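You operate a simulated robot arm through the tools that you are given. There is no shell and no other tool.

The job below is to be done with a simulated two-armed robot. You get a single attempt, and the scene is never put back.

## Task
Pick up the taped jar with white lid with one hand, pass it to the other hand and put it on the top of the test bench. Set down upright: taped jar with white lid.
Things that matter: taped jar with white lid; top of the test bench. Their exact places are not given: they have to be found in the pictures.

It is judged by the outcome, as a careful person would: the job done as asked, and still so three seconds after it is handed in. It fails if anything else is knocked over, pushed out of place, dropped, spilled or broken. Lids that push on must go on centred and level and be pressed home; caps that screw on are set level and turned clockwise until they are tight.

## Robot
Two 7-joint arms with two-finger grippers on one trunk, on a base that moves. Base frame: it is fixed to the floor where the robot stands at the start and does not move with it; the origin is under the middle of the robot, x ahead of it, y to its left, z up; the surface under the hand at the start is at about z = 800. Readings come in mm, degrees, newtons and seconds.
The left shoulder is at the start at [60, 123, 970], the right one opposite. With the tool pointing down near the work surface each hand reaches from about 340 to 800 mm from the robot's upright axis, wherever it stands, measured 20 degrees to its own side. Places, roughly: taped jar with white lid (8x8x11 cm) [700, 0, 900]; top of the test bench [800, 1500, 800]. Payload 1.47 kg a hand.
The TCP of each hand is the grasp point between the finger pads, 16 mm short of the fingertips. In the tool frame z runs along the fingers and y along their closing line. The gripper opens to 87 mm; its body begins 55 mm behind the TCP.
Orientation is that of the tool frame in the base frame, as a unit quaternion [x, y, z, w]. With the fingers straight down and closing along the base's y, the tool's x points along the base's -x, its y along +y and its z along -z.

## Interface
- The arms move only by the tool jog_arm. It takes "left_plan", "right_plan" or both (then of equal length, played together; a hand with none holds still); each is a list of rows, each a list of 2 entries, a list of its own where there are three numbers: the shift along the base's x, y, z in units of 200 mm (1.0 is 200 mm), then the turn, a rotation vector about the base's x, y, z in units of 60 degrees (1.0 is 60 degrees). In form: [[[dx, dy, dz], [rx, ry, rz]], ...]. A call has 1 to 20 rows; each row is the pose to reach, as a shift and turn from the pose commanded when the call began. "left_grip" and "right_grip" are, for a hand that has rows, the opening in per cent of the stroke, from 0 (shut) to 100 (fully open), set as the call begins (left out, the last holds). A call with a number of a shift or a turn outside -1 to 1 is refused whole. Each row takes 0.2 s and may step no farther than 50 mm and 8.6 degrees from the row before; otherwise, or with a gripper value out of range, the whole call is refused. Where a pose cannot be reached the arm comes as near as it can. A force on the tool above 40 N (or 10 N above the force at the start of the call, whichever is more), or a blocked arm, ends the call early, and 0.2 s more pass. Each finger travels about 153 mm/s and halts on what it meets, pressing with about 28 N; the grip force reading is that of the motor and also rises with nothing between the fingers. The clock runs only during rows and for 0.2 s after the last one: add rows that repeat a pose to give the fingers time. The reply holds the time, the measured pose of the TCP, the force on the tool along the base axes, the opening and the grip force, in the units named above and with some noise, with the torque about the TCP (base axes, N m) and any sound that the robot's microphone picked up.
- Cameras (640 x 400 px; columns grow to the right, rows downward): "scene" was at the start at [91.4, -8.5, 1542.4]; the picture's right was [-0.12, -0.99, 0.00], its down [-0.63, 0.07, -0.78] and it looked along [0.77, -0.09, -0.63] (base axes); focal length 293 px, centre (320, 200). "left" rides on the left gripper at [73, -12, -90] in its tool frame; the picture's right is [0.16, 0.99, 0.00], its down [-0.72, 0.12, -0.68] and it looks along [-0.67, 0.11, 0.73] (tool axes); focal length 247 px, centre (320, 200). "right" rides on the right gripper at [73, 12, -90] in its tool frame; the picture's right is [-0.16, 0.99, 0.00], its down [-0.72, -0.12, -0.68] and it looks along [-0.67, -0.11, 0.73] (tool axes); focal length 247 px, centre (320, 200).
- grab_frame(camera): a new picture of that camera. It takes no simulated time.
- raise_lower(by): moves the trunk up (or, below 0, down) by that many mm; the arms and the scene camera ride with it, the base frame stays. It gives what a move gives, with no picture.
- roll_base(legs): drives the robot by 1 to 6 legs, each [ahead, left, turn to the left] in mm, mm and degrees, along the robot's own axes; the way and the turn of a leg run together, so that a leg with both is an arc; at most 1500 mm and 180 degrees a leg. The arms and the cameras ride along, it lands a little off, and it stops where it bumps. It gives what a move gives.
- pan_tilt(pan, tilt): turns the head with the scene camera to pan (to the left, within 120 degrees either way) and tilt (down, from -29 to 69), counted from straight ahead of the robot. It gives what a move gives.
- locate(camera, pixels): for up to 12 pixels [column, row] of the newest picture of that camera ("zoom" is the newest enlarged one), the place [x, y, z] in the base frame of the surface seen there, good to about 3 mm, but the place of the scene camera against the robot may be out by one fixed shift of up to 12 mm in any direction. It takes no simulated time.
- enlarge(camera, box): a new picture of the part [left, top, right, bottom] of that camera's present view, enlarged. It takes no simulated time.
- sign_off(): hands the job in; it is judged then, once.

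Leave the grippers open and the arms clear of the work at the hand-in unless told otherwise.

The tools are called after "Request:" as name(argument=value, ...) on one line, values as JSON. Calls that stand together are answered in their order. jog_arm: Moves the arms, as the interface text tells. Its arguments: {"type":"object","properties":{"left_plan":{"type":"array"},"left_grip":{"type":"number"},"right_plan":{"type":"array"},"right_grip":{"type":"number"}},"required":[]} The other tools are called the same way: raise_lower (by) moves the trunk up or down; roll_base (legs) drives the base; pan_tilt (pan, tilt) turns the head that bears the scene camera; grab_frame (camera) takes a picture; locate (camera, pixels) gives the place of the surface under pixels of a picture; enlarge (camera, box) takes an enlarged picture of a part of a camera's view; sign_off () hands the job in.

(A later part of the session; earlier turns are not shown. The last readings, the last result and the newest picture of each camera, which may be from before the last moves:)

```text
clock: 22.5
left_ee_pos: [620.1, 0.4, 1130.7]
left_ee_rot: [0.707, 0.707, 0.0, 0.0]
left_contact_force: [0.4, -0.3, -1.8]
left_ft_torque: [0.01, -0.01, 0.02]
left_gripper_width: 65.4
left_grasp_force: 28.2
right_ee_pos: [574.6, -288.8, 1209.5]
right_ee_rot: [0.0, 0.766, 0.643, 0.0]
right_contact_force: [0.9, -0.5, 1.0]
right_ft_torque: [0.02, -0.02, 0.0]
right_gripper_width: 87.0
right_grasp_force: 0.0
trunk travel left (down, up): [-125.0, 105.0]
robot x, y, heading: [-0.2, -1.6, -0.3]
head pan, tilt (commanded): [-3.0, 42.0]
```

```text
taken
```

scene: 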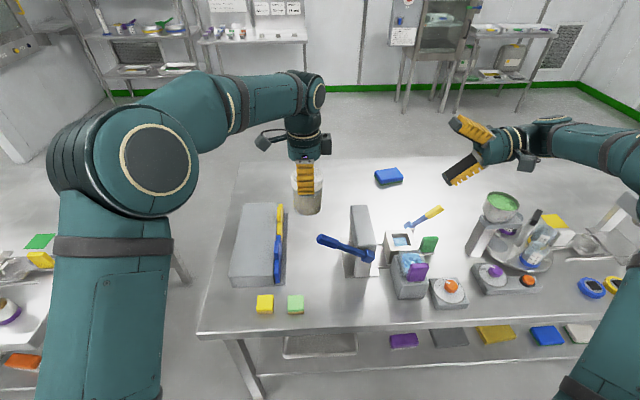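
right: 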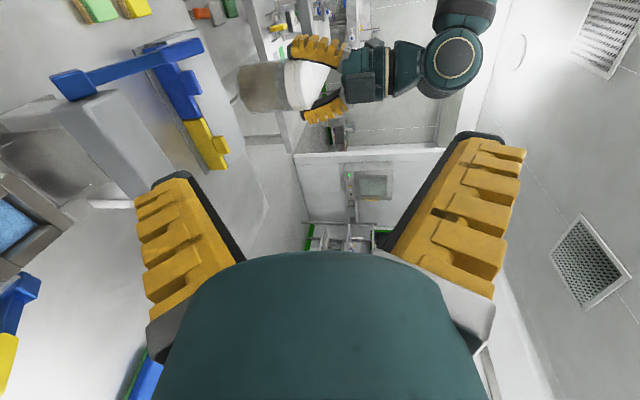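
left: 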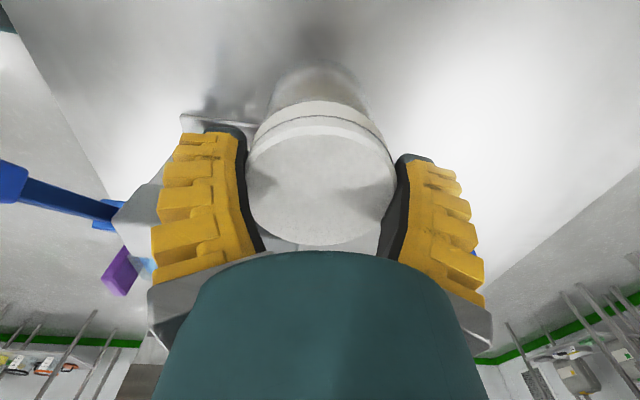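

The right camera sees the jar sideways at about (270, 85), held by the left hand. Now I roll the right hand 90° about its own axis, in two stages of 45°, so it closes along x with its camera on top.

Request:
jog_arm(right_plan=[[[0, 0, 0], [0, 0.12, -0.021]], [[0, 0, 0], [0, 0.245, -0.043]], [[0, 0, 0], [0, 0.37, -0.065]], [[0, 0, 0], [0, 0.495, -0.087]], [[0, 0, 0], [0, 0.62, -0.109]], [[0, 0, 0], [0, 0.739, -0.13]], [[0, 0, 0], [0, 0.739, -0.13]]], right_grip=100)

Request:
jog_arm(right_plan=[[[0, 0, 0], [0, 0.12, -0.021]], [[0, 0, 0], [0, 0.245, -0.043]], [[0, 0, 0], [0, 0.37, -0.065]], [[0, 0, 0], [0, 0.495, -0.087]], [[0, 0, 0], [0, 0.62, -0.109]], [[0, 0, 0], [0, 0.739, -0.13]], [[0, 0, 0], [0, 0.739, -0.13]]], right_grip=100)

Request:
grab_frame(camera="scene")

Request:
grab_frame(camera="right")

```text
clock: 24.1
left_ee_pos: [619.7, 0.7, 1131.8]
left_ee_rot: [0.707, 0.707, 0.0, -0.001]
left_contact_force: [0.7, -0.3, -1.4]
left_ft_torque: [0.01, 0.02, -0.01]
left_gripper_width: 65.0
left_grasp_force: 28.3
right_ee_pos: [575.9, -289.7, 1210.8]
right_ee_rot: [0.294, 0.707, 0.594, -0.246]
right_contact_force: [0.0, 1.0, -0.5]
right_ft_torque: [-0.01, 0.0, 0.02]
right_gripper_width: 87.0
right_grasp_force: 0.1
trunk travel left (down, up): [-125.0, 105.0]
robot x, y, heading: [-2.1, -4.7, -0.2]
head pan, tilt (commanded): [-3.0, 42.0]
```

```text
clock: 25.7
left_ee_pos: [619.4, 0.7, 1130.5]
left_ee_rot: [0.707, 0.707, 0.001, -0.001]
left_contact_force: [0.6, 0.0, -1.3]
left_ft_torque: [0.02, 0.0, -0.02]
left_gripper_width: 64.9
left_grasp_force: 28.2
right_ee_pos: [574.7, -288.7, 1211.4]
right_ee_rot: [0.543, 0.541, 0.454, -0.455]
right_contact_force: [-0.5, 0.4, -0.5]
right_ft_torque: [0.02, 0.0, 0.0]
right_gripper_width: 86.9
right_grasp_force: 0.2
trunk travel left (down, up): [-125.0, 105.0]
robot x, y, heading: [0.5, 2.2, -0.1]
head pan, tilt (commanded): [-3.0, 42.0]
```

```text
taken
```

scene: 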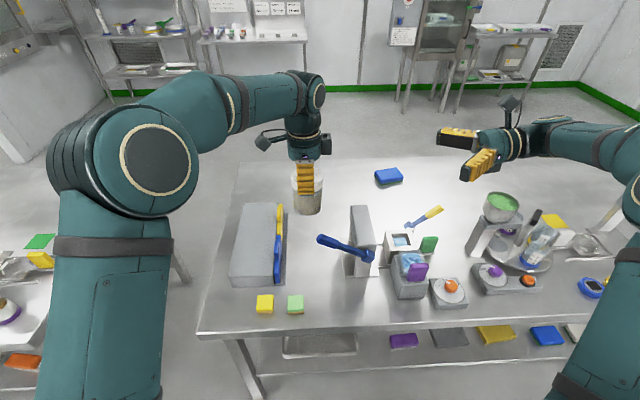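

```text
taken
```

right: 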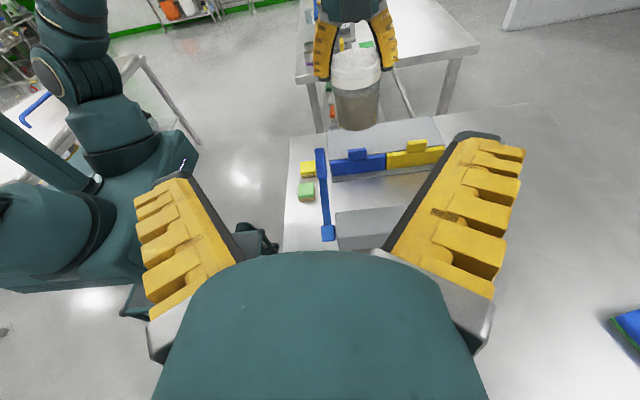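

The right hand now points left with its camera on top, and the jar shows at about (357, 85). I'll measure the jar's body and lid from this camera.

Request:
enlarge(camera="right", box=[290, 10, 430, 150])

Request:
locate(camera="right", pixels=[[357, 100], [357, 115], [357, 125], [340, 100], [374, 100], [337, 85], [378, 85], [357, 85], [357, 70], [357, 60], [335, 70], [378, 70]])

```text
2.86 times, centred on (360, 80) of right
```

zoom: 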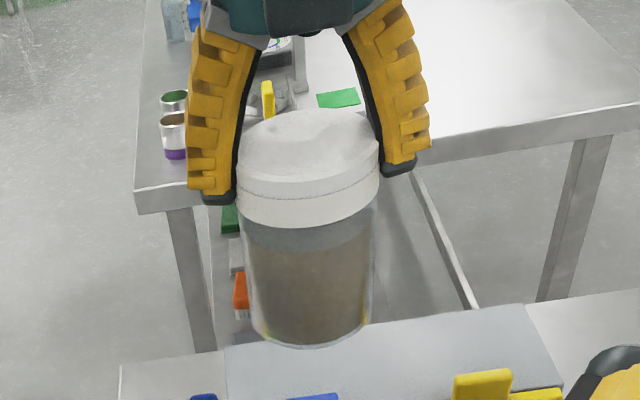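

```text
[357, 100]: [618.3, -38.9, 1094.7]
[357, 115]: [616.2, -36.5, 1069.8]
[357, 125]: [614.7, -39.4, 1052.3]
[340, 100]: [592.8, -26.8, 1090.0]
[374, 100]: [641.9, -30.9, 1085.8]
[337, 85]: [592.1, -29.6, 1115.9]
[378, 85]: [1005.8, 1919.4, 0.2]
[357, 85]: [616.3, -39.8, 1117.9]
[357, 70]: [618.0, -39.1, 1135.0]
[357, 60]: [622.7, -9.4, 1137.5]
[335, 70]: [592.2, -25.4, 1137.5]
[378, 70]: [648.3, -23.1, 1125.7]
```

The body is about 65 mm across and the lid about 70 mm, with the axis near x ≈ 619. To pin down y, I'll measure the left fingertips in this picture along with some more body points.

Request:
locate(camera="right", pixels=[[324, 76], [328, 60], [387, 66], [390, 50], [322, 50], [350, 110], [357, 110], [364, 110], [357, 95], [350, 120], [364, 120], [357, 129]])

Request:
grab_frame(camera="left")

Request:
locate(camera="left", pixels=[[320, 180], [320, 240], [320, 125], [260, 180], [380, 180], [280, 215], [360, 215], [320, 150], [320, 215], [320, 112], [320, 95]])

```text
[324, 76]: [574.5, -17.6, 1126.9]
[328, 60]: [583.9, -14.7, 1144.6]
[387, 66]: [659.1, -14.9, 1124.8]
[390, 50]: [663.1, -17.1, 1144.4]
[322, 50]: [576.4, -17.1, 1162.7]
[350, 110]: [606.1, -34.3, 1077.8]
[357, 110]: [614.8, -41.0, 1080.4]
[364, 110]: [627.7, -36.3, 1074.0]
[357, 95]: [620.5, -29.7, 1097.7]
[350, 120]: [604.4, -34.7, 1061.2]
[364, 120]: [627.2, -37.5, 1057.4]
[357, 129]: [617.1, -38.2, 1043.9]
```

```text
taken
```

left: 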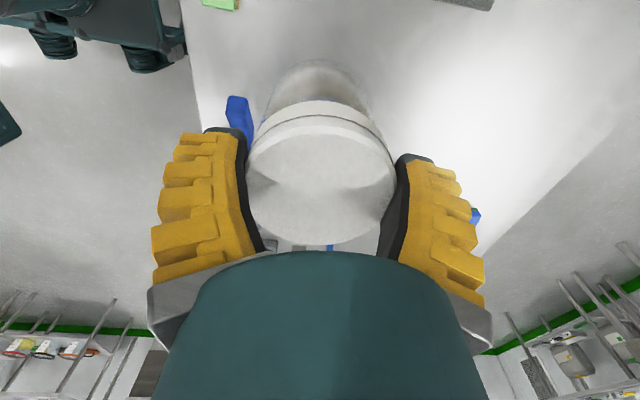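

```text
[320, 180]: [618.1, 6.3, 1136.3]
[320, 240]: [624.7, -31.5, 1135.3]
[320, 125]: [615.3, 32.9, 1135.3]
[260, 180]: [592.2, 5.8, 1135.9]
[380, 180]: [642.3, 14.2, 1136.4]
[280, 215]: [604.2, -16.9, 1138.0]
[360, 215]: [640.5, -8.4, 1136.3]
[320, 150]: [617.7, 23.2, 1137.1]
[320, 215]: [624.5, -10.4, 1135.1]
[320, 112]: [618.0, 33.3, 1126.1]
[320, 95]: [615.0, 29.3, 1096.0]
```

The left finger's near face reads y ≈ -16, which agrees with the left TCP at y ≈ 0, so the cameras agree. Results:
- The jar axis is at about (619, 0), with its bottom at z ≈ 1035.
- A white ring or tape runs down to z ≈ 1097.
- I'll grip the bare body at z ≈ 1078.

Now I bring the right hand to a pre-grasp about 140 mm short of the jar and tilt it 5° further down, to 15° below horizontal.

Request:
jog_arm(right_plan=[[[0.02, 0.06, -0.04], [-0.01, 0, 0]], [[0.05, 0.15, -0.1], [-0.02, 0, 0]], [[0.08, 0.25, -0.17], [-0.03, 0, 0]], [[0.11, 0.35, -0.24], [-0.04, 0, 0]], [[0.14, 0.45, -0.31], [-0.05, 0, 0]], [[0.17, 0.55, -0.38], [-0.06, 0, 0]], [[0.2, 0.63, -0.44], [-0.07, 0, 0]], [[0.215, 0.68, -0.475], [-0.08, 0, 0]], [[0.222, 0.693, -0.482], [-0.083, 0, 0]], [[0.222, 0.693, -0.482], [-0.083, 0, 0]]], right_grip=100)

Request:
grab_frame(camera="right")

Request:
grab_frame(camera="scene")

```text
clock: 27.9
left_ee_pos: [618.9, 1.0, 1130.8]
left_ee_rot: [0.707, 0.707, 0.0, 0.0]
left_contact_force: [0.6, -0.3, -1.3]
left_ft_torque: [0.06, 0.02, 0.04]
left_gripper_width: 64.8
left_grasp_force: 28.3
right_ee_pos: [619.6, -150.1, 1114.8]
right_ee_rot: [0.562, 0.561, 0.43, -0.43]
right_contact_force: [0.5, 0.7, -1.1]
right_ft_torque: [-0.02, 0.0, 0.03]
right_gripper_width: 86.8
right_grasp_force: 0.1
trunk travel left (down, up): [-125.0, 105.0]
robot x, y, heading: [-3.1, -0.4, 0.0]
head pan, tilt (commanded): [-3.0, 42.0]
```

```text
taken
```

right: 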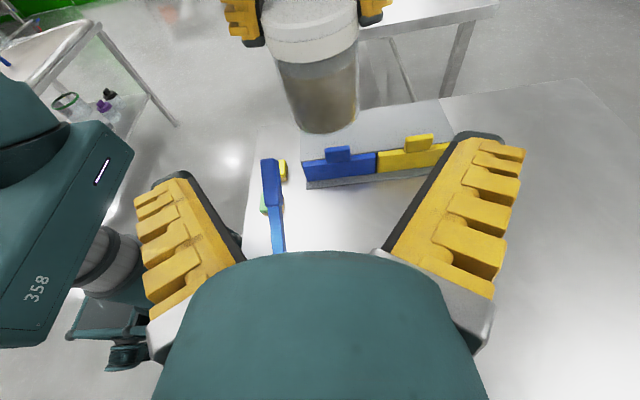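

```text
taken
```

scene: 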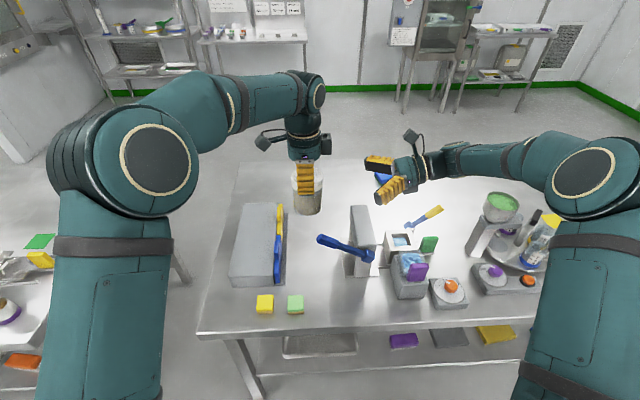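

The right hand is in pre-grasp at (620, -150, 1115). I'll measure the jar again from this closer view.

Request:
enlarge(camera="right", box=[220, 0, 420, 150])

Request:
locate(camera="right", pixels=[[318, 70], [318, 90], [318, 110], [318, 125], [285, 80], [353, 75], [290, 100], [352, 100], [298, 120], [345, 120], [315, 40], [316, 58]])

```text
2.67 times, centred on (320, 75) of right
```

zoom: 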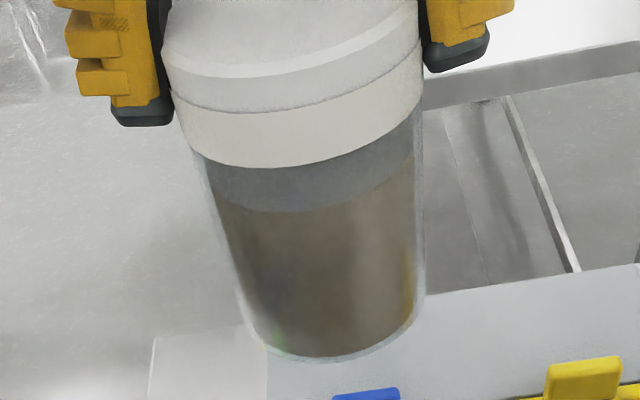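

```text
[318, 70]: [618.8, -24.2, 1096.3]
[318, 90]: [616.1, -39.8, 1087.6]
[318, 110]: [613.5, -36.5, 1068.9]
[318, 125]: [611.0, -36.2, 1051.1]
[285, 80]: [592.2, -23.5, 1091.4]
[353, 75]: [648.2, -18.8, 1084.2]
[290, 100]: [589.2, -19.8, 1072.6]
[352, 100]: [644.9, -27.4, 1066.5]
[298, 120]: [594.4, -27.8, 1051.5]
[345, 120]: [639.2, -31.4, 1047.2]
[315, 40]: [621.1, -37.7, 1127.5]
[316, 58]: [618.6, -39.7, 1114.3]
```

The jar axis is near (618, -1.5). I'll advance along the tool's own direction in two parts. The first is 90 mm, after which I'll check that the open fingers straddle the body below the ring and below the left fingertips.

Request:
jog_arm(right_plan=[[[-0.002, 0.08, -0.021], [0, 0, 0]], [[-0.004, 0.16, -0.043], [0, 0, 0]], [[-0.006, 0.25, -0.067], [0, 0, 0]], [[-0.007, 0.34, -0.091], [0, 0, 0]], [[-0.007, 0.41, -0.11], [0, 0, 0]], [[-0.007, 0.45, -0.12], [0, 0, 0]], [[-0.007, 0.45, -0.12], [0, 0, 0]]], right_grip=100)

Request:
grab_frame(camera="right")

Request:
enlarge(camera="scene", box=[240, 100, 460, 260])

Request:
grab_frame(camera="left")

```text
clock: 29.5
left_ee_pos: [619.0, 1.7, 1130.5]
left_ee_rot: [0.707, 0.707, 0.0, -0.001]
left_contact_force: [-0.8, -0.9, -0.8]
left_ft_torque: [-0.02, 0.01, 0.01]
left_gripper_width: 65.0
left_grasp_force: 28.0
right_ee_pos: [617.3, -61.9, 1091.7]
right_ee_rot: [0.561, 0.561, 0.431, -0.431]
right_contact_force: [0.4, -0.6, -0.4]
right_ft_torque: [-0.02, 0.0, 0.02]
right_gripper_width: 87.0
right_grasp_force: 0.0
trunk travel left (down, up): [-125.0, 105.0]
robot x, y, heading: [0.2, 1.7, 0.1]
head pan, tilt (commanded): [-3.0, 42.0]
```

```text
taken
```

right: 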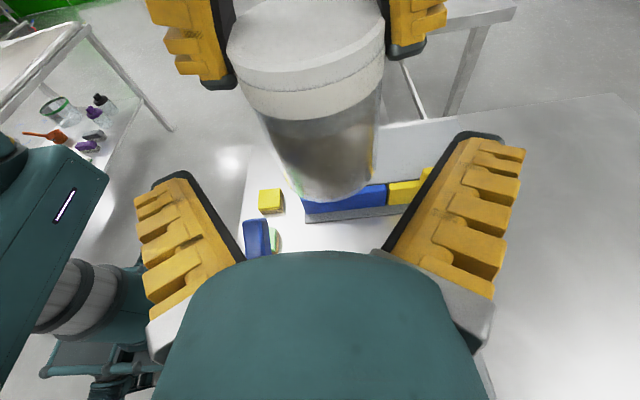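

```text
2.50 times, centred on (350, 180) of scene
```

zoom: 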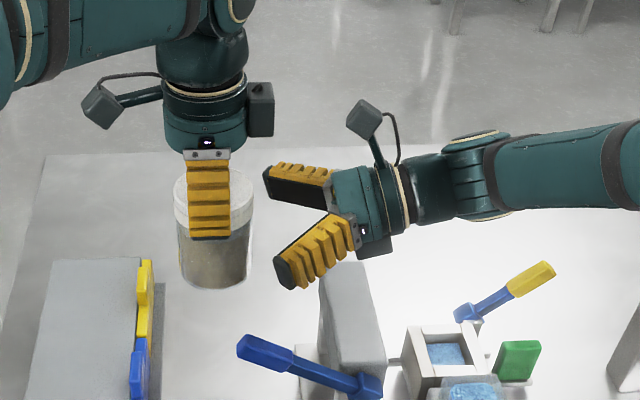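

```text
taken
```

left: 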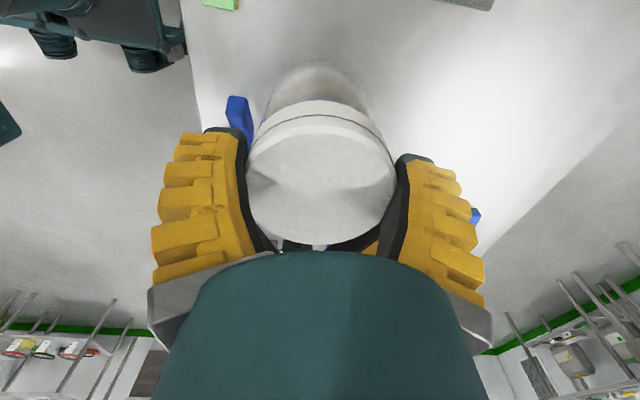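

I notice each gripper has a dark box sticking out on the side opposite its camera, which matters for clearance. On the right hand it hangs underneath. I'll measure the boxes and the palms in this zoom picture.

Request:
locate(camera="zoom", pixels=[[255, 90], [270, 90], [270, 130], [254, 134], [262, 110], [248, 110], [364, 248], [390, 242], [392, 250], [365, 256], [378, 252], [365, 122]])

Request:
enlarge(camera="scene", box=[290, 120, 410, 220])

```text
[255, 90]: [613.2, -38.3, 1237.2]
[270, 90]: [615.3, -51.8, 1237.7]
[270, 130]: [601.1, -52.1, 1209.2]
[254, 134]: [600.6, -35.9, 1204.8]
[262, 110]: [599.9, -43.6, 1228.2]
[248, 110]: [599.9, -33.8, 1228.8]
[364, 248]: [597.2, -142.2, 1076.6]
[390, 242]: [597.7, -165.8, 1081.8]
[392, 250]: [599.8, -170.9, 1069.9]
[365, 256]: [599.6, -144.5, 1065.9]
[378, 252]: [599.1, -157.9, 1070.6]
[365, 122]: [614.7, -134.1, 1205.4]
```

```text
4.00 times, centred on (350, 170) of scene
```

zoom: 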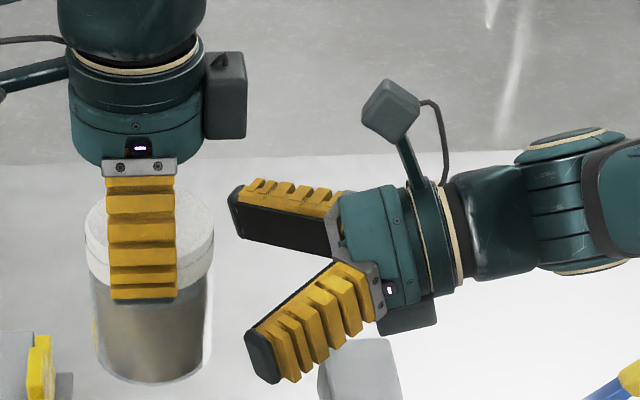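

The boxes reach about 54 mm from the tool axis. At the final grasp:
- The right camera stays about 12 mm or more clear of the left hand's box.
- When placing, the right hand's underside clears the bench by about 9 mm.

I'll advance 30 mm more and check the gap.

Request:
jog_arm(right_plan=[[[0, 0.05, -0.013], [0, 0, 0]], [[0, 0.1, -0.027], [0, 0, 0]], [[0, 0.15, -0.04], [0, 0, 0]], [[0, 0.15, -0.04], [0, 0, 0]]], right_grip=100)

Request:
grab_frame(camera="right")

Request:
enlarge(camera="scene", box=[270, 110, 400, 220])

```text
clock: 30.5
left_ee_pos: [619.8, 0.2, 1131.9]
left_ee_rot: [0.707, 0.707, 0.0, -0.001]
left_contact_force: [-0.4, 0.6, -2.1]
left_ft_torque: [0.0, -0.01, 0.02]
left_gripper_width: 64.9
left_grasp_force: 27.7
right_ee_pos: [617.8, -31.3, 1082.6]
right_ee_rot: [0.561, 0.561, 0.43, -0.431]
right_contact_force: [0.6, -0.2, -0.2]
right_ft_torque: [0.0, 0.01, 0.02]
right_gripper_width: 87.0
right_grasp_force: 0.0
trunk travel left (down, up): [-125.0, 105.0]
robot x, y, heading: [-0.7, 0.3, -0.0]
head pan, tilt (commanded): [-3.0, 42.0]
```

```text
taken
```

right: 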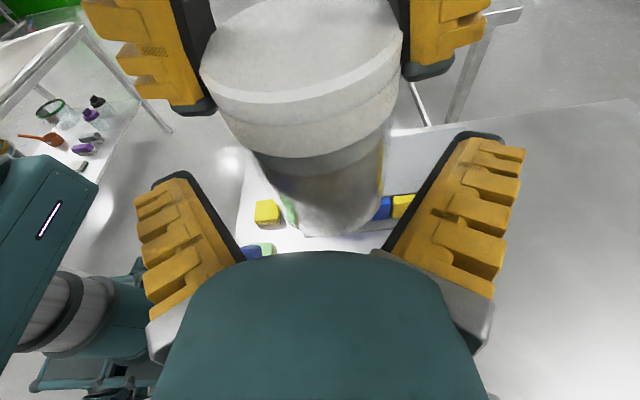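

```text
3.64 times, centred on (335, 165) of scene
```

zoom: 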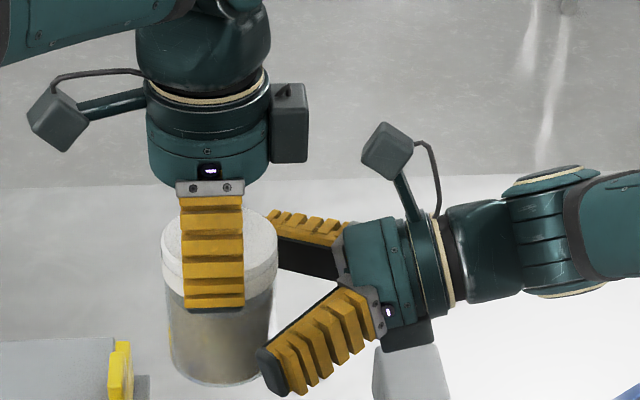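

The gap is fine, with about 34 mm between the right camera and the left hand's box. I advance the last 19 mm.

Request:
jog_arm(right_plan=[[[0, 0.035, -0.009], [0, 0, 0]], [[0, 0.07, -0.018], [0, 0, 0]], [[0, 0.094, -0.023], [0, 0, 0]], [[0, 0.094, -0.023], [0, 0, 0]]], right_grip=100)

Request:
grab_frame(camera="right")

Request:
enlarge(camera="scene", box=[270, 110, 400, 220])

```text
clock: 31.5
left_ee_pos: [619.5, 0.9, 1131.5]
left_ee_rot: [0.708, 0.707, 0.001, 0.0]
left_contact_force: [-0.2, 0.7, -1.9]
left_ft_torque: [0.02, 0.01, -0.02]
left_gripper_width: 65.1
left_grasp_force: 27.8
right_ee_pos: [618.3, -12.0, 1078.2]
right_ee_rot: [0.561, 0.561, 0.43, -0.43]
right_contact_force: [0.2, -0.3, 0.1]
right_ft_torque: [-0.03, -0.03, -0.02]
right_gripper_width: 87.0
right_grasp_force: 0.2
trunk travel left (down, up): [-125.0, 105.0]
robot x, y, heading: [-3.0, 3.3, -0.2]
head pan, tilt (commanded): [-3.0, 42.0]
```

```text
taken
```

right: 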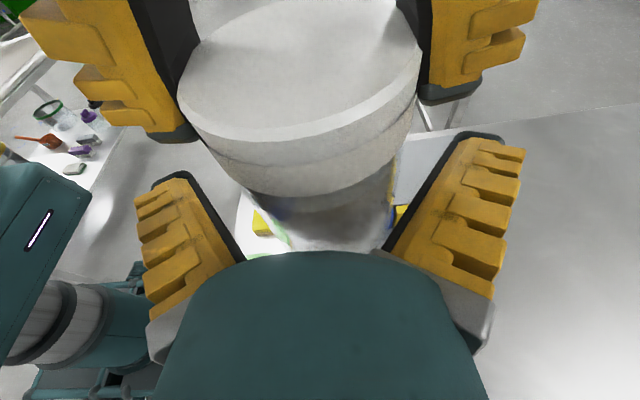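

```text
3.64 times, centred on (335, 165) of scene
```

zoom: 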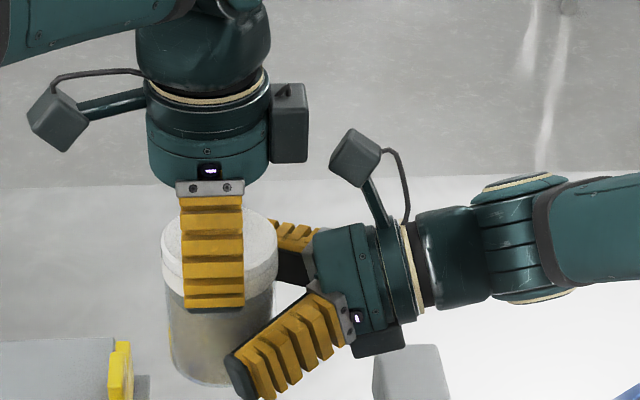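

The gap is about 14 mm, and the pads are on either side of the bare body. I close the right gripper while both arms hold still.

Request:
jog_arm(right_plan=[[[0, 0, 0], [0, 0, 0]], [[0, 0, 0], [0, 0, 0]], [[0, 0, 0], [0, 0, 0]], [[0, 0, 0], [0, 0, 0]], [[0, 0, 0], [0, 0, 0]]], right_grip=0)

Request:
grab_frame(camera="right")

Request:
enlarge(camera="scene", box=[270, 110, 400, 220])

Request:
grab_frame(camera="left")

```text
clock: 32.7
left_ee_pos: [619.2, 0.6, 1129.8]
left_ee_rot: [0.707, 0.707, -0.001, -0.001]
left_contact_force: [-7.7, 1.3, 0.7]
left_ft_torque: [0.05, 0.12, -0.09]
left_gripper_width: 64.8
left_grasp_force: 28.3
right_ee_pos: [617.8, -11.8, 1078.8]
right_ee_rot: [0.561, 0.561, 0.43, -0.431]
right_contact_force: [8.2, -0.9, -0.9]
right_ft_torque: [0.04, 0.34, 0.01]
right_gripper_width: 64.0
right_grasp_force: 28.2
trunk travel left (down, up): [-125.0, 105.0]
robot x, y, heading: [-2.9, 1.7, 0.0]
head pan, tilt (commanded): [-3.0, 42.0]
```

```text
taken
```

right: 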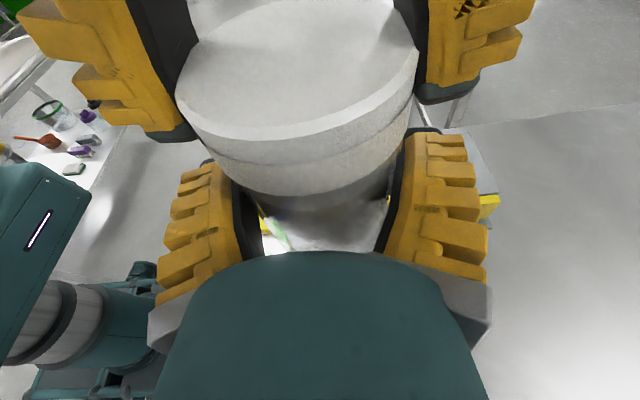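

```text
3.64 times, centred on (335, 165) of scene
```

zoom: 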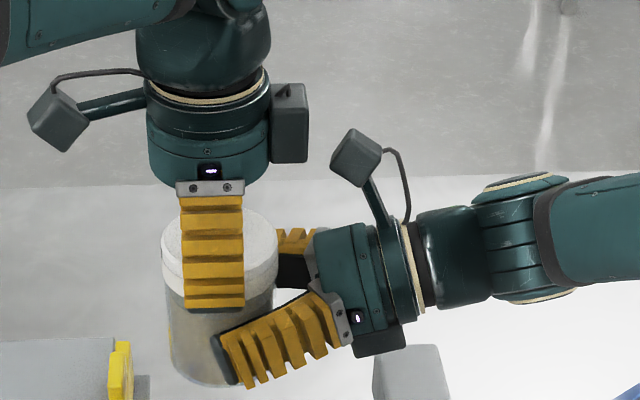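

```text
taken
```

left: 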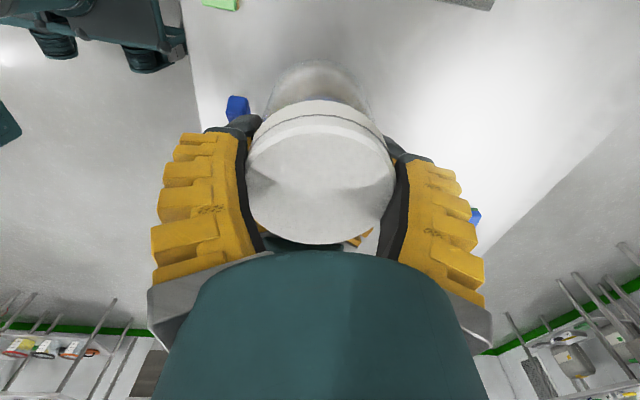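

Both hands hold the jar, and the right stopped at 64 mm with 28 N. About 8 N of side load acts between the hands along x, so I shift the right hand +1 mm in x to relieve it before letting go.

Request:
jog_arm(right_plan=[[[0.003, 0, 0], [0, 0, 0]], [[0.005, 0, 0], [0, 0, 0]], [[0.005, 0, 0], [0, 0, 0]]], right_grip=0)

```text
clock: 33.5
left_ee_pos: [620.1, 1.2, 1129.4]
left_ee_rot: [0.707, 0.707, -0.001, 0.001]
left_contact_force: [-2.7, 2.1, 0.2]
left_ft_torque: [0.03, 0.17, 0.04]
left_gripper_width: 64.9
left_grasp_force: 28.2
right_ee_pos: [619.5, -12.0, 1077.6]
right_ee_rot: [0.56, 0.561, 0.43, -0.431]
right_contact_force: [3.3, -2.5, -0.8]
right_ft_torque: [0.05, -0.02, -0.08]
right_gripper_width: 64.1
right_grasp_force: 28.6
trunk travel left (down, up): [-125.0, 105.0]
robot x, y, heading: [-0.4, 3.2, 0.3]
head pan, tilt (commanded): [-3.0, 42.0]
```

The side load is down to about 3 N. I move 0.6 mm more and then open the left hand while both arms hold still.

Request:
jog_arm(right_plan=[[[0.003, 0, 0], [0, 0, 0]], [[0.003, 0, 0], [0, 0, 0]]], right_grip=0)

Request:
jog_arm(left_plan=[[[0, 0, 0], [0, 0, 0]], [[0, 0, 0], [0, 0, 0]], [[0, 0, 0], [0, 0, 0]]], left_grip=100)

Request:
enlarge(camera="scene", box=[270, 110, 400, 220])

Request:
grab_frame(camera="right")

Request:
grab_frame(camera="left")

```text
clock: 34.1
left_ee_pos: [619.8, 1.2, 1131.1]
left_ee_rot: [0.707, 0.707, 0.001, 0.0]
left_contact_force: [2.6, 1.9, -1.2]
left_ft_torque: [0.07, 0.06, 0.09]
left_gripper_width: 64.8
left_grasp_force: 28.5
right_ee_pos: [619.4, -12.2, 1077.6]
right_ee_rot: [0.561, 0.561, 0.43, -0.431]
right_contact_force: [-2.6, -2.2, -0.4]
right_ft_torque: [0.03, -0.27, -0.09]
right_gripper_width: 63.8
right_grasp_force: 28.2
trunk travel left (down, up): [-125.0, 105.0]
robot x, y, heading: [2.2, 1.1, -0.2]
head pan, tilt (commanded): [-3.0, 42.0]
```

```text
clock: 34.9
left_ee_pos: [618.5, 1.0, 1131.6]
left_ee_rot: [0.707, 0.707, -0.001, 0.0]
left_contact_force: [-0.3, 0.7, 0.2]
left_ft_torque: [0.0, 0.0, -0.02]
left_gripper_width: 87.1
left_grasp_force: 0.2
right_ee_pos: [619.6, -12.1, 1077.0]
right_ee_rot: [0.562, 0.56, 0.431, -0.43]
right_contact_force: [0.0, -0.2, -0.3]
right_ft_torque: [0.0, 0.0, -0.01]
right_gripper_width: 63.7
right_grasp_force: 28.1
trunk travel left (down, up): [-125.0, 105.0]
robot x, y, heading: [-4.4, -1.1, -0.5]
head pan, tilt (commanded): [-3.0, 42.0]
```

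```text
3.64 times, centred on (335, 165) of scene
```

zoom: 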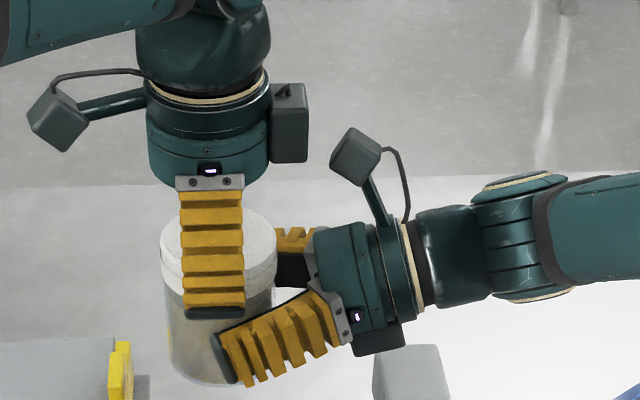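

```text
taken
```

right: 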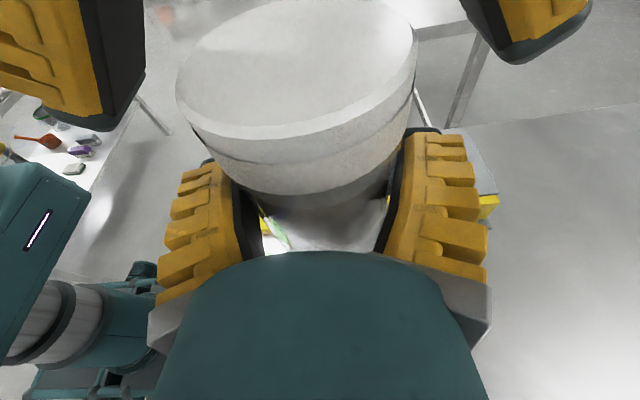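

```text
taken
```

left: 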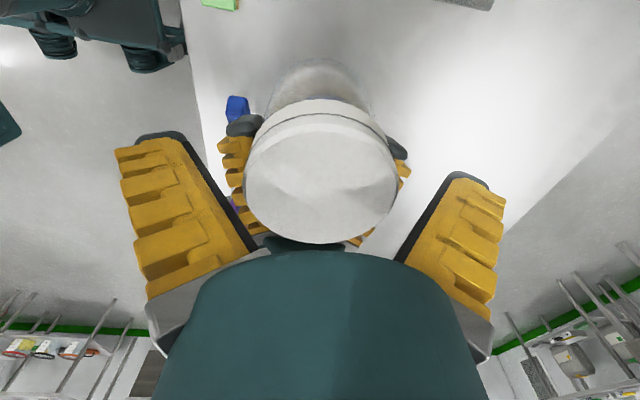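

The right hand alone holds the jar and it hasn't moved. I take the left hand straight up off the lid and then away to the left and back.

Request:
jog_arm(left_plan=[[[0, 0, 0.06], [0, 0, 0]], [[0, 0, 0.14], [0, 0, 0]], [[0, 0, 0.22], [0, 0, 0]], [[0, 0.02, 0.3], [0, 0, 0]], [[-0.03, 0.1, 0.36], [0, 0, 0]], [[-0.1, 0.22, 0.4], [0, 0, 0]], [[-0.2, 0.38, 0.4], [0, 0, 0]], [[-0.3, 0.54, 0.4], [0, 0, 0]], [[-0.4, 0.7, 0.4], [0, 0, 0]], [[-0.5, 0.86, 0.4], [0, 0, 0]], [[-0.55, 0.95, 0.4], [0, 0, 0]], [[-0.55, 0.95, 0.4], [0, 0, 0]]], left_grip=100)

Request:
grab_frame(camera="scene")

Request:
grab_frame(camera="right")

```text
clock: 37.5
left_ee_pos: [508.8, 190.7, 1211.1]
left_ee_rot: [0.707, 0.707, 0.0, 0.0]
left_contact_force: [0.0, -0.1, -0.7]
left_ft_torque: [0.03, 0.02, 0.02]
left_gripper_width: 86.8
left_grasp_force: 0.0
right_ee_pos: [620.2, -12.1, 1078.4]
right_ee_rot: [0.561, 0.561, 0.43, -0.431]
right_contact_force: [0.2, 0.0, -1.9]
right_ft_torque: [0.02, -0.02, 0.01]
right_gripper_width: 63.3
right_grasp_force: 28.5
trunk travel left (down, up): [-125.0, 105.0]
robot x, y, heading: [1.9, -0.8, -0.1]
head pan, tilt (commanded): [-3.0, 42.0]
```

```text
taken
```

scene: 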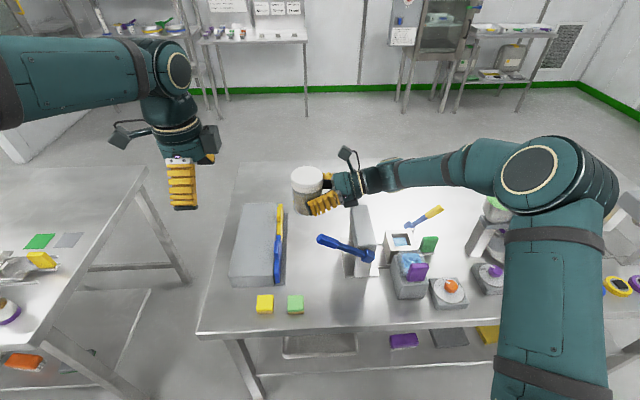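

```text
taken
```

right: 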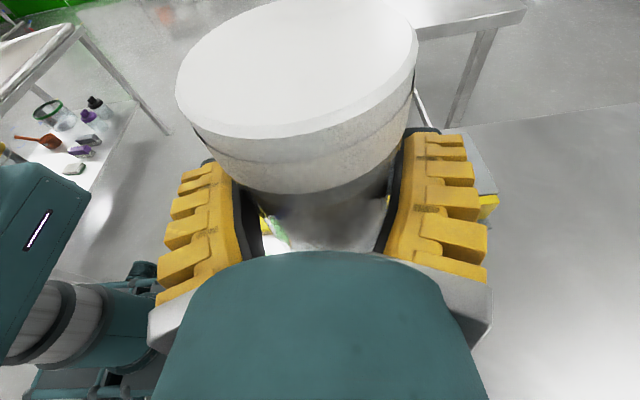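

The right hand holds the jar steadily, with a load of about 1.9 N. Next I'll pan the head left to look at the floor and the bench before driving.

Request:
pan_tilt(pan=75, tilt=32)

Request:
grab_frame(camera="scene")

Request:
pan_tilt(pan=118, tilt=40)

Request:
grab_frame(camera="scene")

```text
clock: 39.0
left_ee_pos: [508.7, 190.9, 1211.4]
left_ee_rot: [0.707, 0.707, 0.0, 0.0]
left_contact_force: [0.1, 0.1, 0.5]
left_ft_torque: [0.02, -0.01, 0.04]
left_gripper_width: 87.1
left_grasp_force: 0.0
right_ee_pos: [619.4, -12.5, 1078.8]
right_ee_rot: [0.562, 0.56, 0.431, -0.43]
right_contact_force: [-0.3, 0.1, -0.3]
right_ft_torque: [-0.07, -0.01, -0.02]
right_gripper_width: 63.2
right_grasp_force: 28.0
trunk travel left (down, up): [-125.0, 105.0]
robot x, y, heading: [0.4, -1.8, 0.0]
head pan, tilt (commanded): [75.0, 32.0]
```

```text
taken
```

scene: 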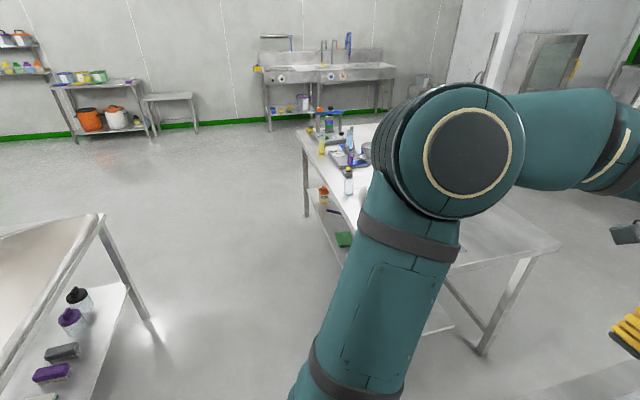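

```text
clock: 40.1
left_ee_pos: [509.5, 190.3, 1211.0]
left_ee_rot: [0.707, 0.707, 0.0, 0.001]
left_contact_force: [0.2, -0.7, -0.9]
left_ft_torque: [0.0, -0.04, 0.0]
left_gripper_width: 86.9
left_grasp_force: 0.1
right_ee_pos: [620.2, -12.4, 1078.8]
right_ee_rot: [0.562, 0.56, 0.431, -0.43]
right_contact_force: [0.0, -0.7, 0.0]
right_ft_torque: [-0.05, 0.0, 0.01]
right_gripper_width: 63.4
right_grasp_force: 27.3
trunk travel left (down, up): [-125.0, 105.0]
robot x, y, heading: [1.2, -1.7, 0.2]
head pan, tilt (commanded): [118.0, 40.0]
```

```text
taken
```

scene: 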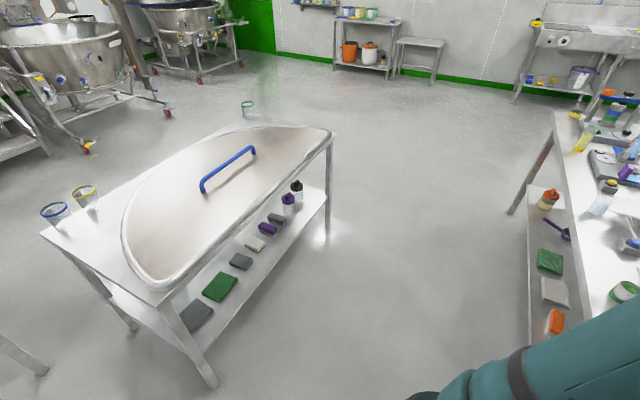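

There's a table with a large lid behind me to the left. I'll measure its edges and the bench edge to know how wide the corridor is.

Request:
locate(camera="scene", pixels=[[331, 135], [160, 300], [213, 385], [326, 225], [120, 330], [565, 115], [512, 212], [45, 230], [380, 330], [620, 290], [40, 372]])

Request:
pan_tilt(pan=-100, tilt=45)

Request:
grab_frame(camera="scene")

```text
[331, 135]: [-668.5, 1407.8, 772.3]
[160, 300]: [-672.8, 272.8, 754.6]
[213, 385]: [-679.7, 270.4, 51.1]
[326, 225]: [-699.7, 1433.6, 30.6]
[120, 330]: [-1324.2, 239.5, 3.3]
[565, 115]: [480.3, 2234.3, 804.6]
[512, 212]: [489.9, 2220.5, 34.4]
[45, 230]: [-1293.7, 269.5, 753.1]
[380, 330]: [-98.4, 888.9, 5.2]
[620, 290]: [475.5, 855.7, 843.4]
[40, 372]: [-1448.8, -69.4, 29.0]
```

```text
clock: 43.2
left_ee_pos: [508.7, 191.7, 1210.9]
left_ee_rot: [0.707, 0.708, 0.0, -0.001]
left_contact_force: [0.3, -0.7, 1.1]
left_ft_torque: [-0.01, -0.01, 0.03]
left_gripper_width: 87.3
left_grasp_force: 0.1
right_ee_pos: [619.9, -12.4, 1078.4]
right_ee_rot: [0.561, 0.561, 0.43, -0.431]
right_contact_force: [-0.2, -0.7, 0.7]
right_ft_torque: [-0.06, 0.01, 0.0]
right_gripper_width: 62.8
right_grasp_force: 27.8
trunk travel left (down, up): [-125.0, 105.0]
robot x, y, heading: [-0.1, -0.5, -0.3]
head pan, tilt (commanded): [-100.0, 45.0]
```

```text
taken
```

scene: 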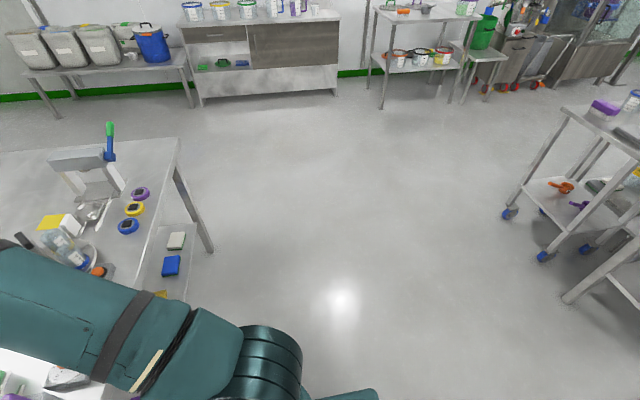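

The right gripper's width reading drifts slowly (64.1 → 62.8), so I'll check that the jar isn't creeping in the grip.

Request:
grab_frame(camera="right")

Request:
locate(camera="right", pixels=[[300, 80], [300, 20], [180, 85], [412, 50], [300, 135], [300, 165], [215, 165], [420, 132], [200, 170]])

```text
taken
```

right: 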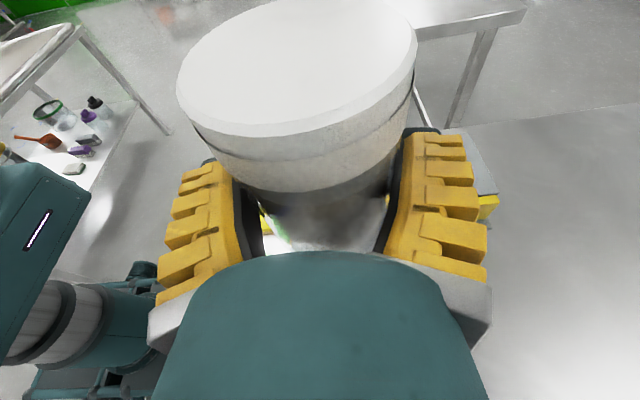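

```text
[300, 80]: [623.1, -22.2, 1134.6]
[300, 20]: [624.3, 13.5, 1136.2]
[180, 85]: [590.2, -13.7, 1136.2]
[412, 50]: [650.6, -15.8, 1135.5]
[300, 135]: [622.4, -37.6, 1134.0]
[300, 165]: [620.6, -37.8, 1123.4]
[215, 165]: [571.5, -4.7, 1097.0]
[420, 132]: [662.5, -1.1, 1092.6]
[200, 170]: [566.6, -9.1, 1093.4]
```

The jar sits essentially where it was, with a creep of a millimetre at most, so I'll be brisk. The right end of the bench (y ≈ 690–900) looked free, and the lane in front of it is clear at my present distance. The jar and arms are all above z ≈ 1015. I drive straight left 800 mm and then look at that end of the bench.

Request:
roll_base(legs=[[0, 800, 0]])

Request:
pan_tilt(pan=5, tilt=42)

Request:
grab_frame(camera="scene")

Request:
grab_frame(camera="right")

```text
clock: 50.8
left_ee_pos: [513.7, 996.8, 1211.3]
left_ee_rot: [0.709, 0.705, 0.0, 0.001]
left_contact_force: [-0.4, 0.7, 0.3]
left_ft_torque: [0.02, -0.03, 0.0]
left_gripper_width: 87.0
left_grasp_force: 0.1
right_ee_pos: [622.3, 793.8, 1078.8]
right_ee_rot: [0.563, 0.559, 0.432, -0.43]
right_contact_force: [0.2, 0.1, 1.0]
right_ft_torque: [-0.04, 0.03, -0.01]
right_gripper_width: 62.0
right_grasp_force: 28.0
trunk travel left (down, up): [-125.0, 105.0]
robot x, y, heading: [1.2, 809.5, -0.2]
head pan, tilt (commanded): [-100.0, 45.0]
```

```text
clock: 52.6
left_ee_pos: [512.5, 997.6, 1210.7]
left_ee_rot: [0.709, 0.705, -0.001, 0.0]
left_contact_force: [0.7, 0.9, 0.7]
left_ft_torque: [0.01, 0.02, 0.0]
left_gripper_width: 87.0
left_grasp_force: 0.0
right_ee_pos: [623.3, 793.6, 1077.8]
right_ee_rot: [0.563, 0.559, 0.432, -0.429]
right_contact_force: [-0.7, 0.9, -1.0]
right_ft_torque: [-0.02, 0.02, 0.0]
right_gripper_width: 61.7
right_grasp_force: 27.5
trunk travel left (down, up): [-125.0, 105.0]
robot x, y, heading: [0.4, 810.2, -0.3]
head pan, tilt (commanded): [5.0, 42.0]
```

```text
taken
```

scene: 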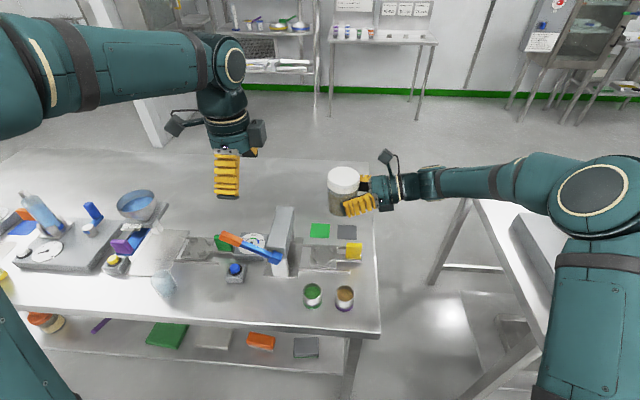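

```text
taken
```

right: 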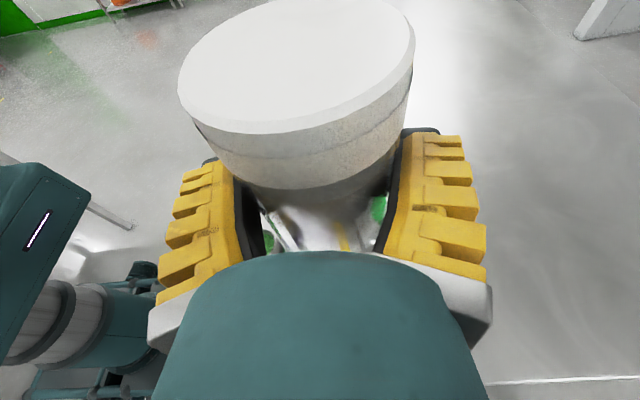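

Now I see the bench's right end. It has a press with an orange and blue lever at about (275, 245), a green pad at (320, 230), a grey pad at (347, 232), a yellow piece at (353, 250) and two small cans at (313, 293) and (345, 296). The area farther back looks free, so I'll measure.

Request:
locate(camera="scene", pixels=[[320, 222], [347, 226], [353, 243], [360, 260], [376, 200], [330, 160], [290, 207], [276, 240], [310, 180], [300, 195], [370, 225], [320, 250]])

Request:
enlarge(camera="scene", box=[220, 140, 420, 320])

```text
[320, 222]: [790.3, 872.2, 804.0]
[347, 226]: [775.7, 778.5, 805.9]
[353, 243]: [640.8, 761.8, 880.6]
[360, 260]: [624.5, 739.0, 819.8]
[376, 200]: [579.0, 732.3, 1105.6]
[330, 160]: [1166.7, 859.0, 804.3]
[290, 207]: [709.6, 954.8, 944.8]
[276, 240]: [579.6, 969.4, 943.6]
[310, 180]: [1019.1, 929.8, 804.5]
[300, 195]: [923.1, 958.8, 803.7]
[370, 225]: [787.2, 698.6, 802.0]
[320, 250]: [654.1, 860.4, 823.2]
```

```text
2.22 times, centred on (320, 230) of scene
```

zoom: 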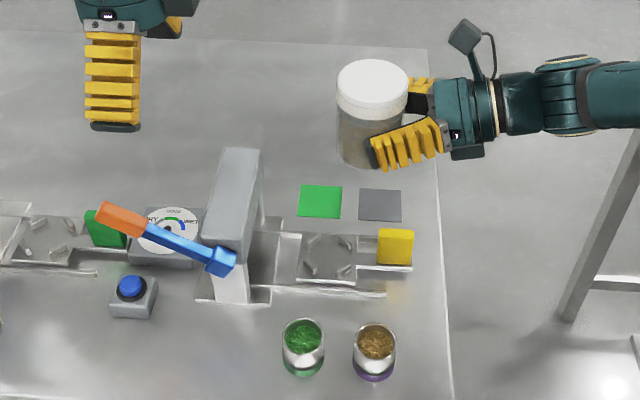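

The area behind the pads (x > 800, y 720–930) is free flat bench top. I'll set the jar at about (880, 830), clear of the pads and about 130 mm in from the right end, with the hand coming in from the front right. First I move forward 200 mm at height while turning the hand 35° to the right.

Request:
jog_arm(right_plan=[[[0.05, 0.01, 0], [0, 0, -0.03]], [[0.14, 0.02, -0.01], [0, 0, -0.09]], [[0.25, 0.03, -0.02], [0, 0, -0.16]], [[0.37, 0.04, -0.03], [0, 0, -0.23]], [[0.49, 0.06, -0.04], [0, 0, -0.3]], [[0.61, 0.07, -0.06], [0, 0, -0.37]], [[0.73, 0.08, -0.07], [0, 0, -0.44]], [[0.85, 0.09, -0.08], [0, 0, -0.5]], [[0.95, 0.1, -0.09], [0, 0, -0.56]], [[1.0, 0.11, -0.1], [0, 0, -0.583]], [[1.0, 0.11, -0.1], [0, 0, -0.583]]], right_grip=0)

Request:
grab_frame(camera="scene")

Request:
grab_frame(camera="right")

```text
clock: 55.0
left_ee_pos: [512.8, 998.7, 1211.9]
left_ee_rot: [0.709, 0.705, 0.0, 0.001]
left_contact_force: [0.4, 0.6, 0.2]
left_ft_torque: [-0.02, 0.03, -0.02]
left_gripper_width: 86.9
left_grasp_force: 0.0
right_ee_pos: [823.7, 815.6, 1059.4]
right_ee_rot: [0.705, 0.363, 0.541, -0.28]
right_contact_force: [-0.6, -0.4, 0.9]
right_ft_torque: [-0.03, 0.02, 0.02]
right_gripper_width: 61.7
right_grasp_force: 28.3
trunk travel left (down, up): [-125.0, 105.0]
robot x, y, heading: [1.0, 810.2, -0.3]
head pan, tilt (commanded): [5.0, 42.0]
```

```text
taken
```

scene: 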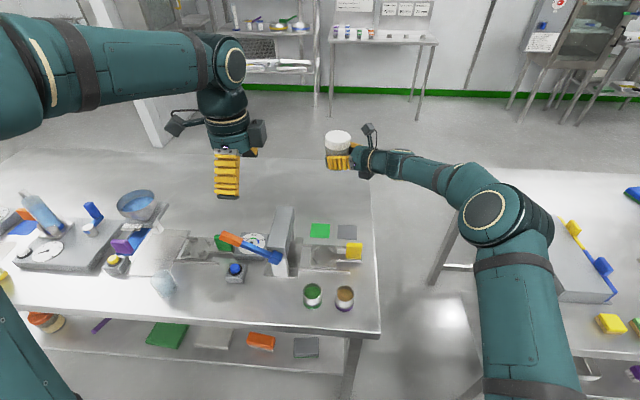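

```text
taken
```

right: 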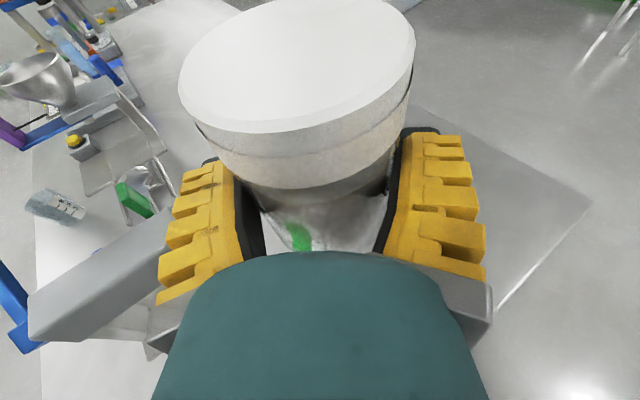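

All good. The jar is upright and the arm is clear. Now I move to above the spot and down to about z = 890 (jar bottom at about 846), and then measure before the final descent.

Request:
jog_arm(right_plan=[[[0.04, 0, -0.04], [0, 0, 0]], [[0.09, 0, -0.11], [0, 0, 0]], [[0.14, 0.01, -0.2], [0, 0, 0]], [[0.19, 0.01, -0.3], [0, 0, 0]], [[0.24, 0.013, -0.4], [0, 0, 0]], [[0.24, 0.013, -0.5], [0, 0, 0]], [[0.24, 0.013, -0.6], [0, 0, 0]], [[0.24, 0.013, -0.7], [0, 0, 0]], [[0.24, 0.013, -0.78], [0, 0, 0]], [[0.24, 0.013, -0.83], [0, 0, 0]], [[0.24, 0.013, -0.845], [0, 0, 0]], [[0.24, 0.013, -0.845], [0, 0, 0]]], right_grip=0)

Request:
grab_frame(camera="scene")

Request:
grab_frame(camera="right")

```text
clock: 57.6
left_ee_pos: [514.5, 997.2, 1210.0]
left_ee_rot: [0.71, 0.705, -0.001, -0.001]
left_contact_force: [-0.1, 0.2, 0.2]
left_ft_torque: [-0.03, 0.0, -0.03]
left_gripper_width: 87.2
left_grasp_force: 0.1
right_ee_pos: [849.1, 820.6, 894.2]
right_ee_rot: [0.705, 0.363, 0.542, -0.279]
right_contact_force: [0.8, -0.7, -0.1]
right_ft_torque: [-0.07, 0.06, 0.02]
right_gripper_width: 61.2
right_grasp_force: 27.7
right hand out of reach, approached as far as the arm can: row 5, 6, 7, 8, 9, 10, 11, 12
trunk travel left (down, up): [-125.0, 105.0]
robot x, y, heading: [1.9, 809.6, -0.4]
head pan, tilt (commanded): [5.0, 42.0]
```

```text
taken
```

scene: 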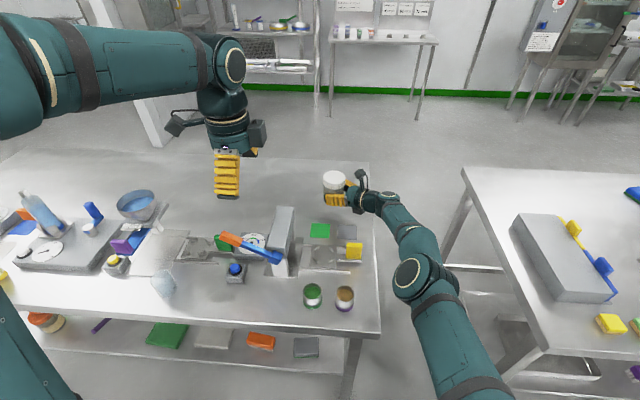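

```text
taken
```

right: 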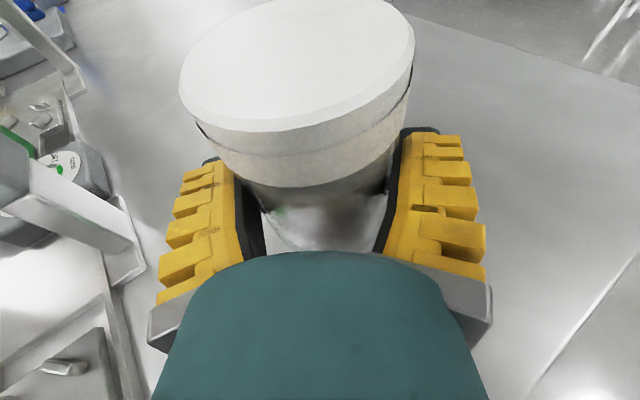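

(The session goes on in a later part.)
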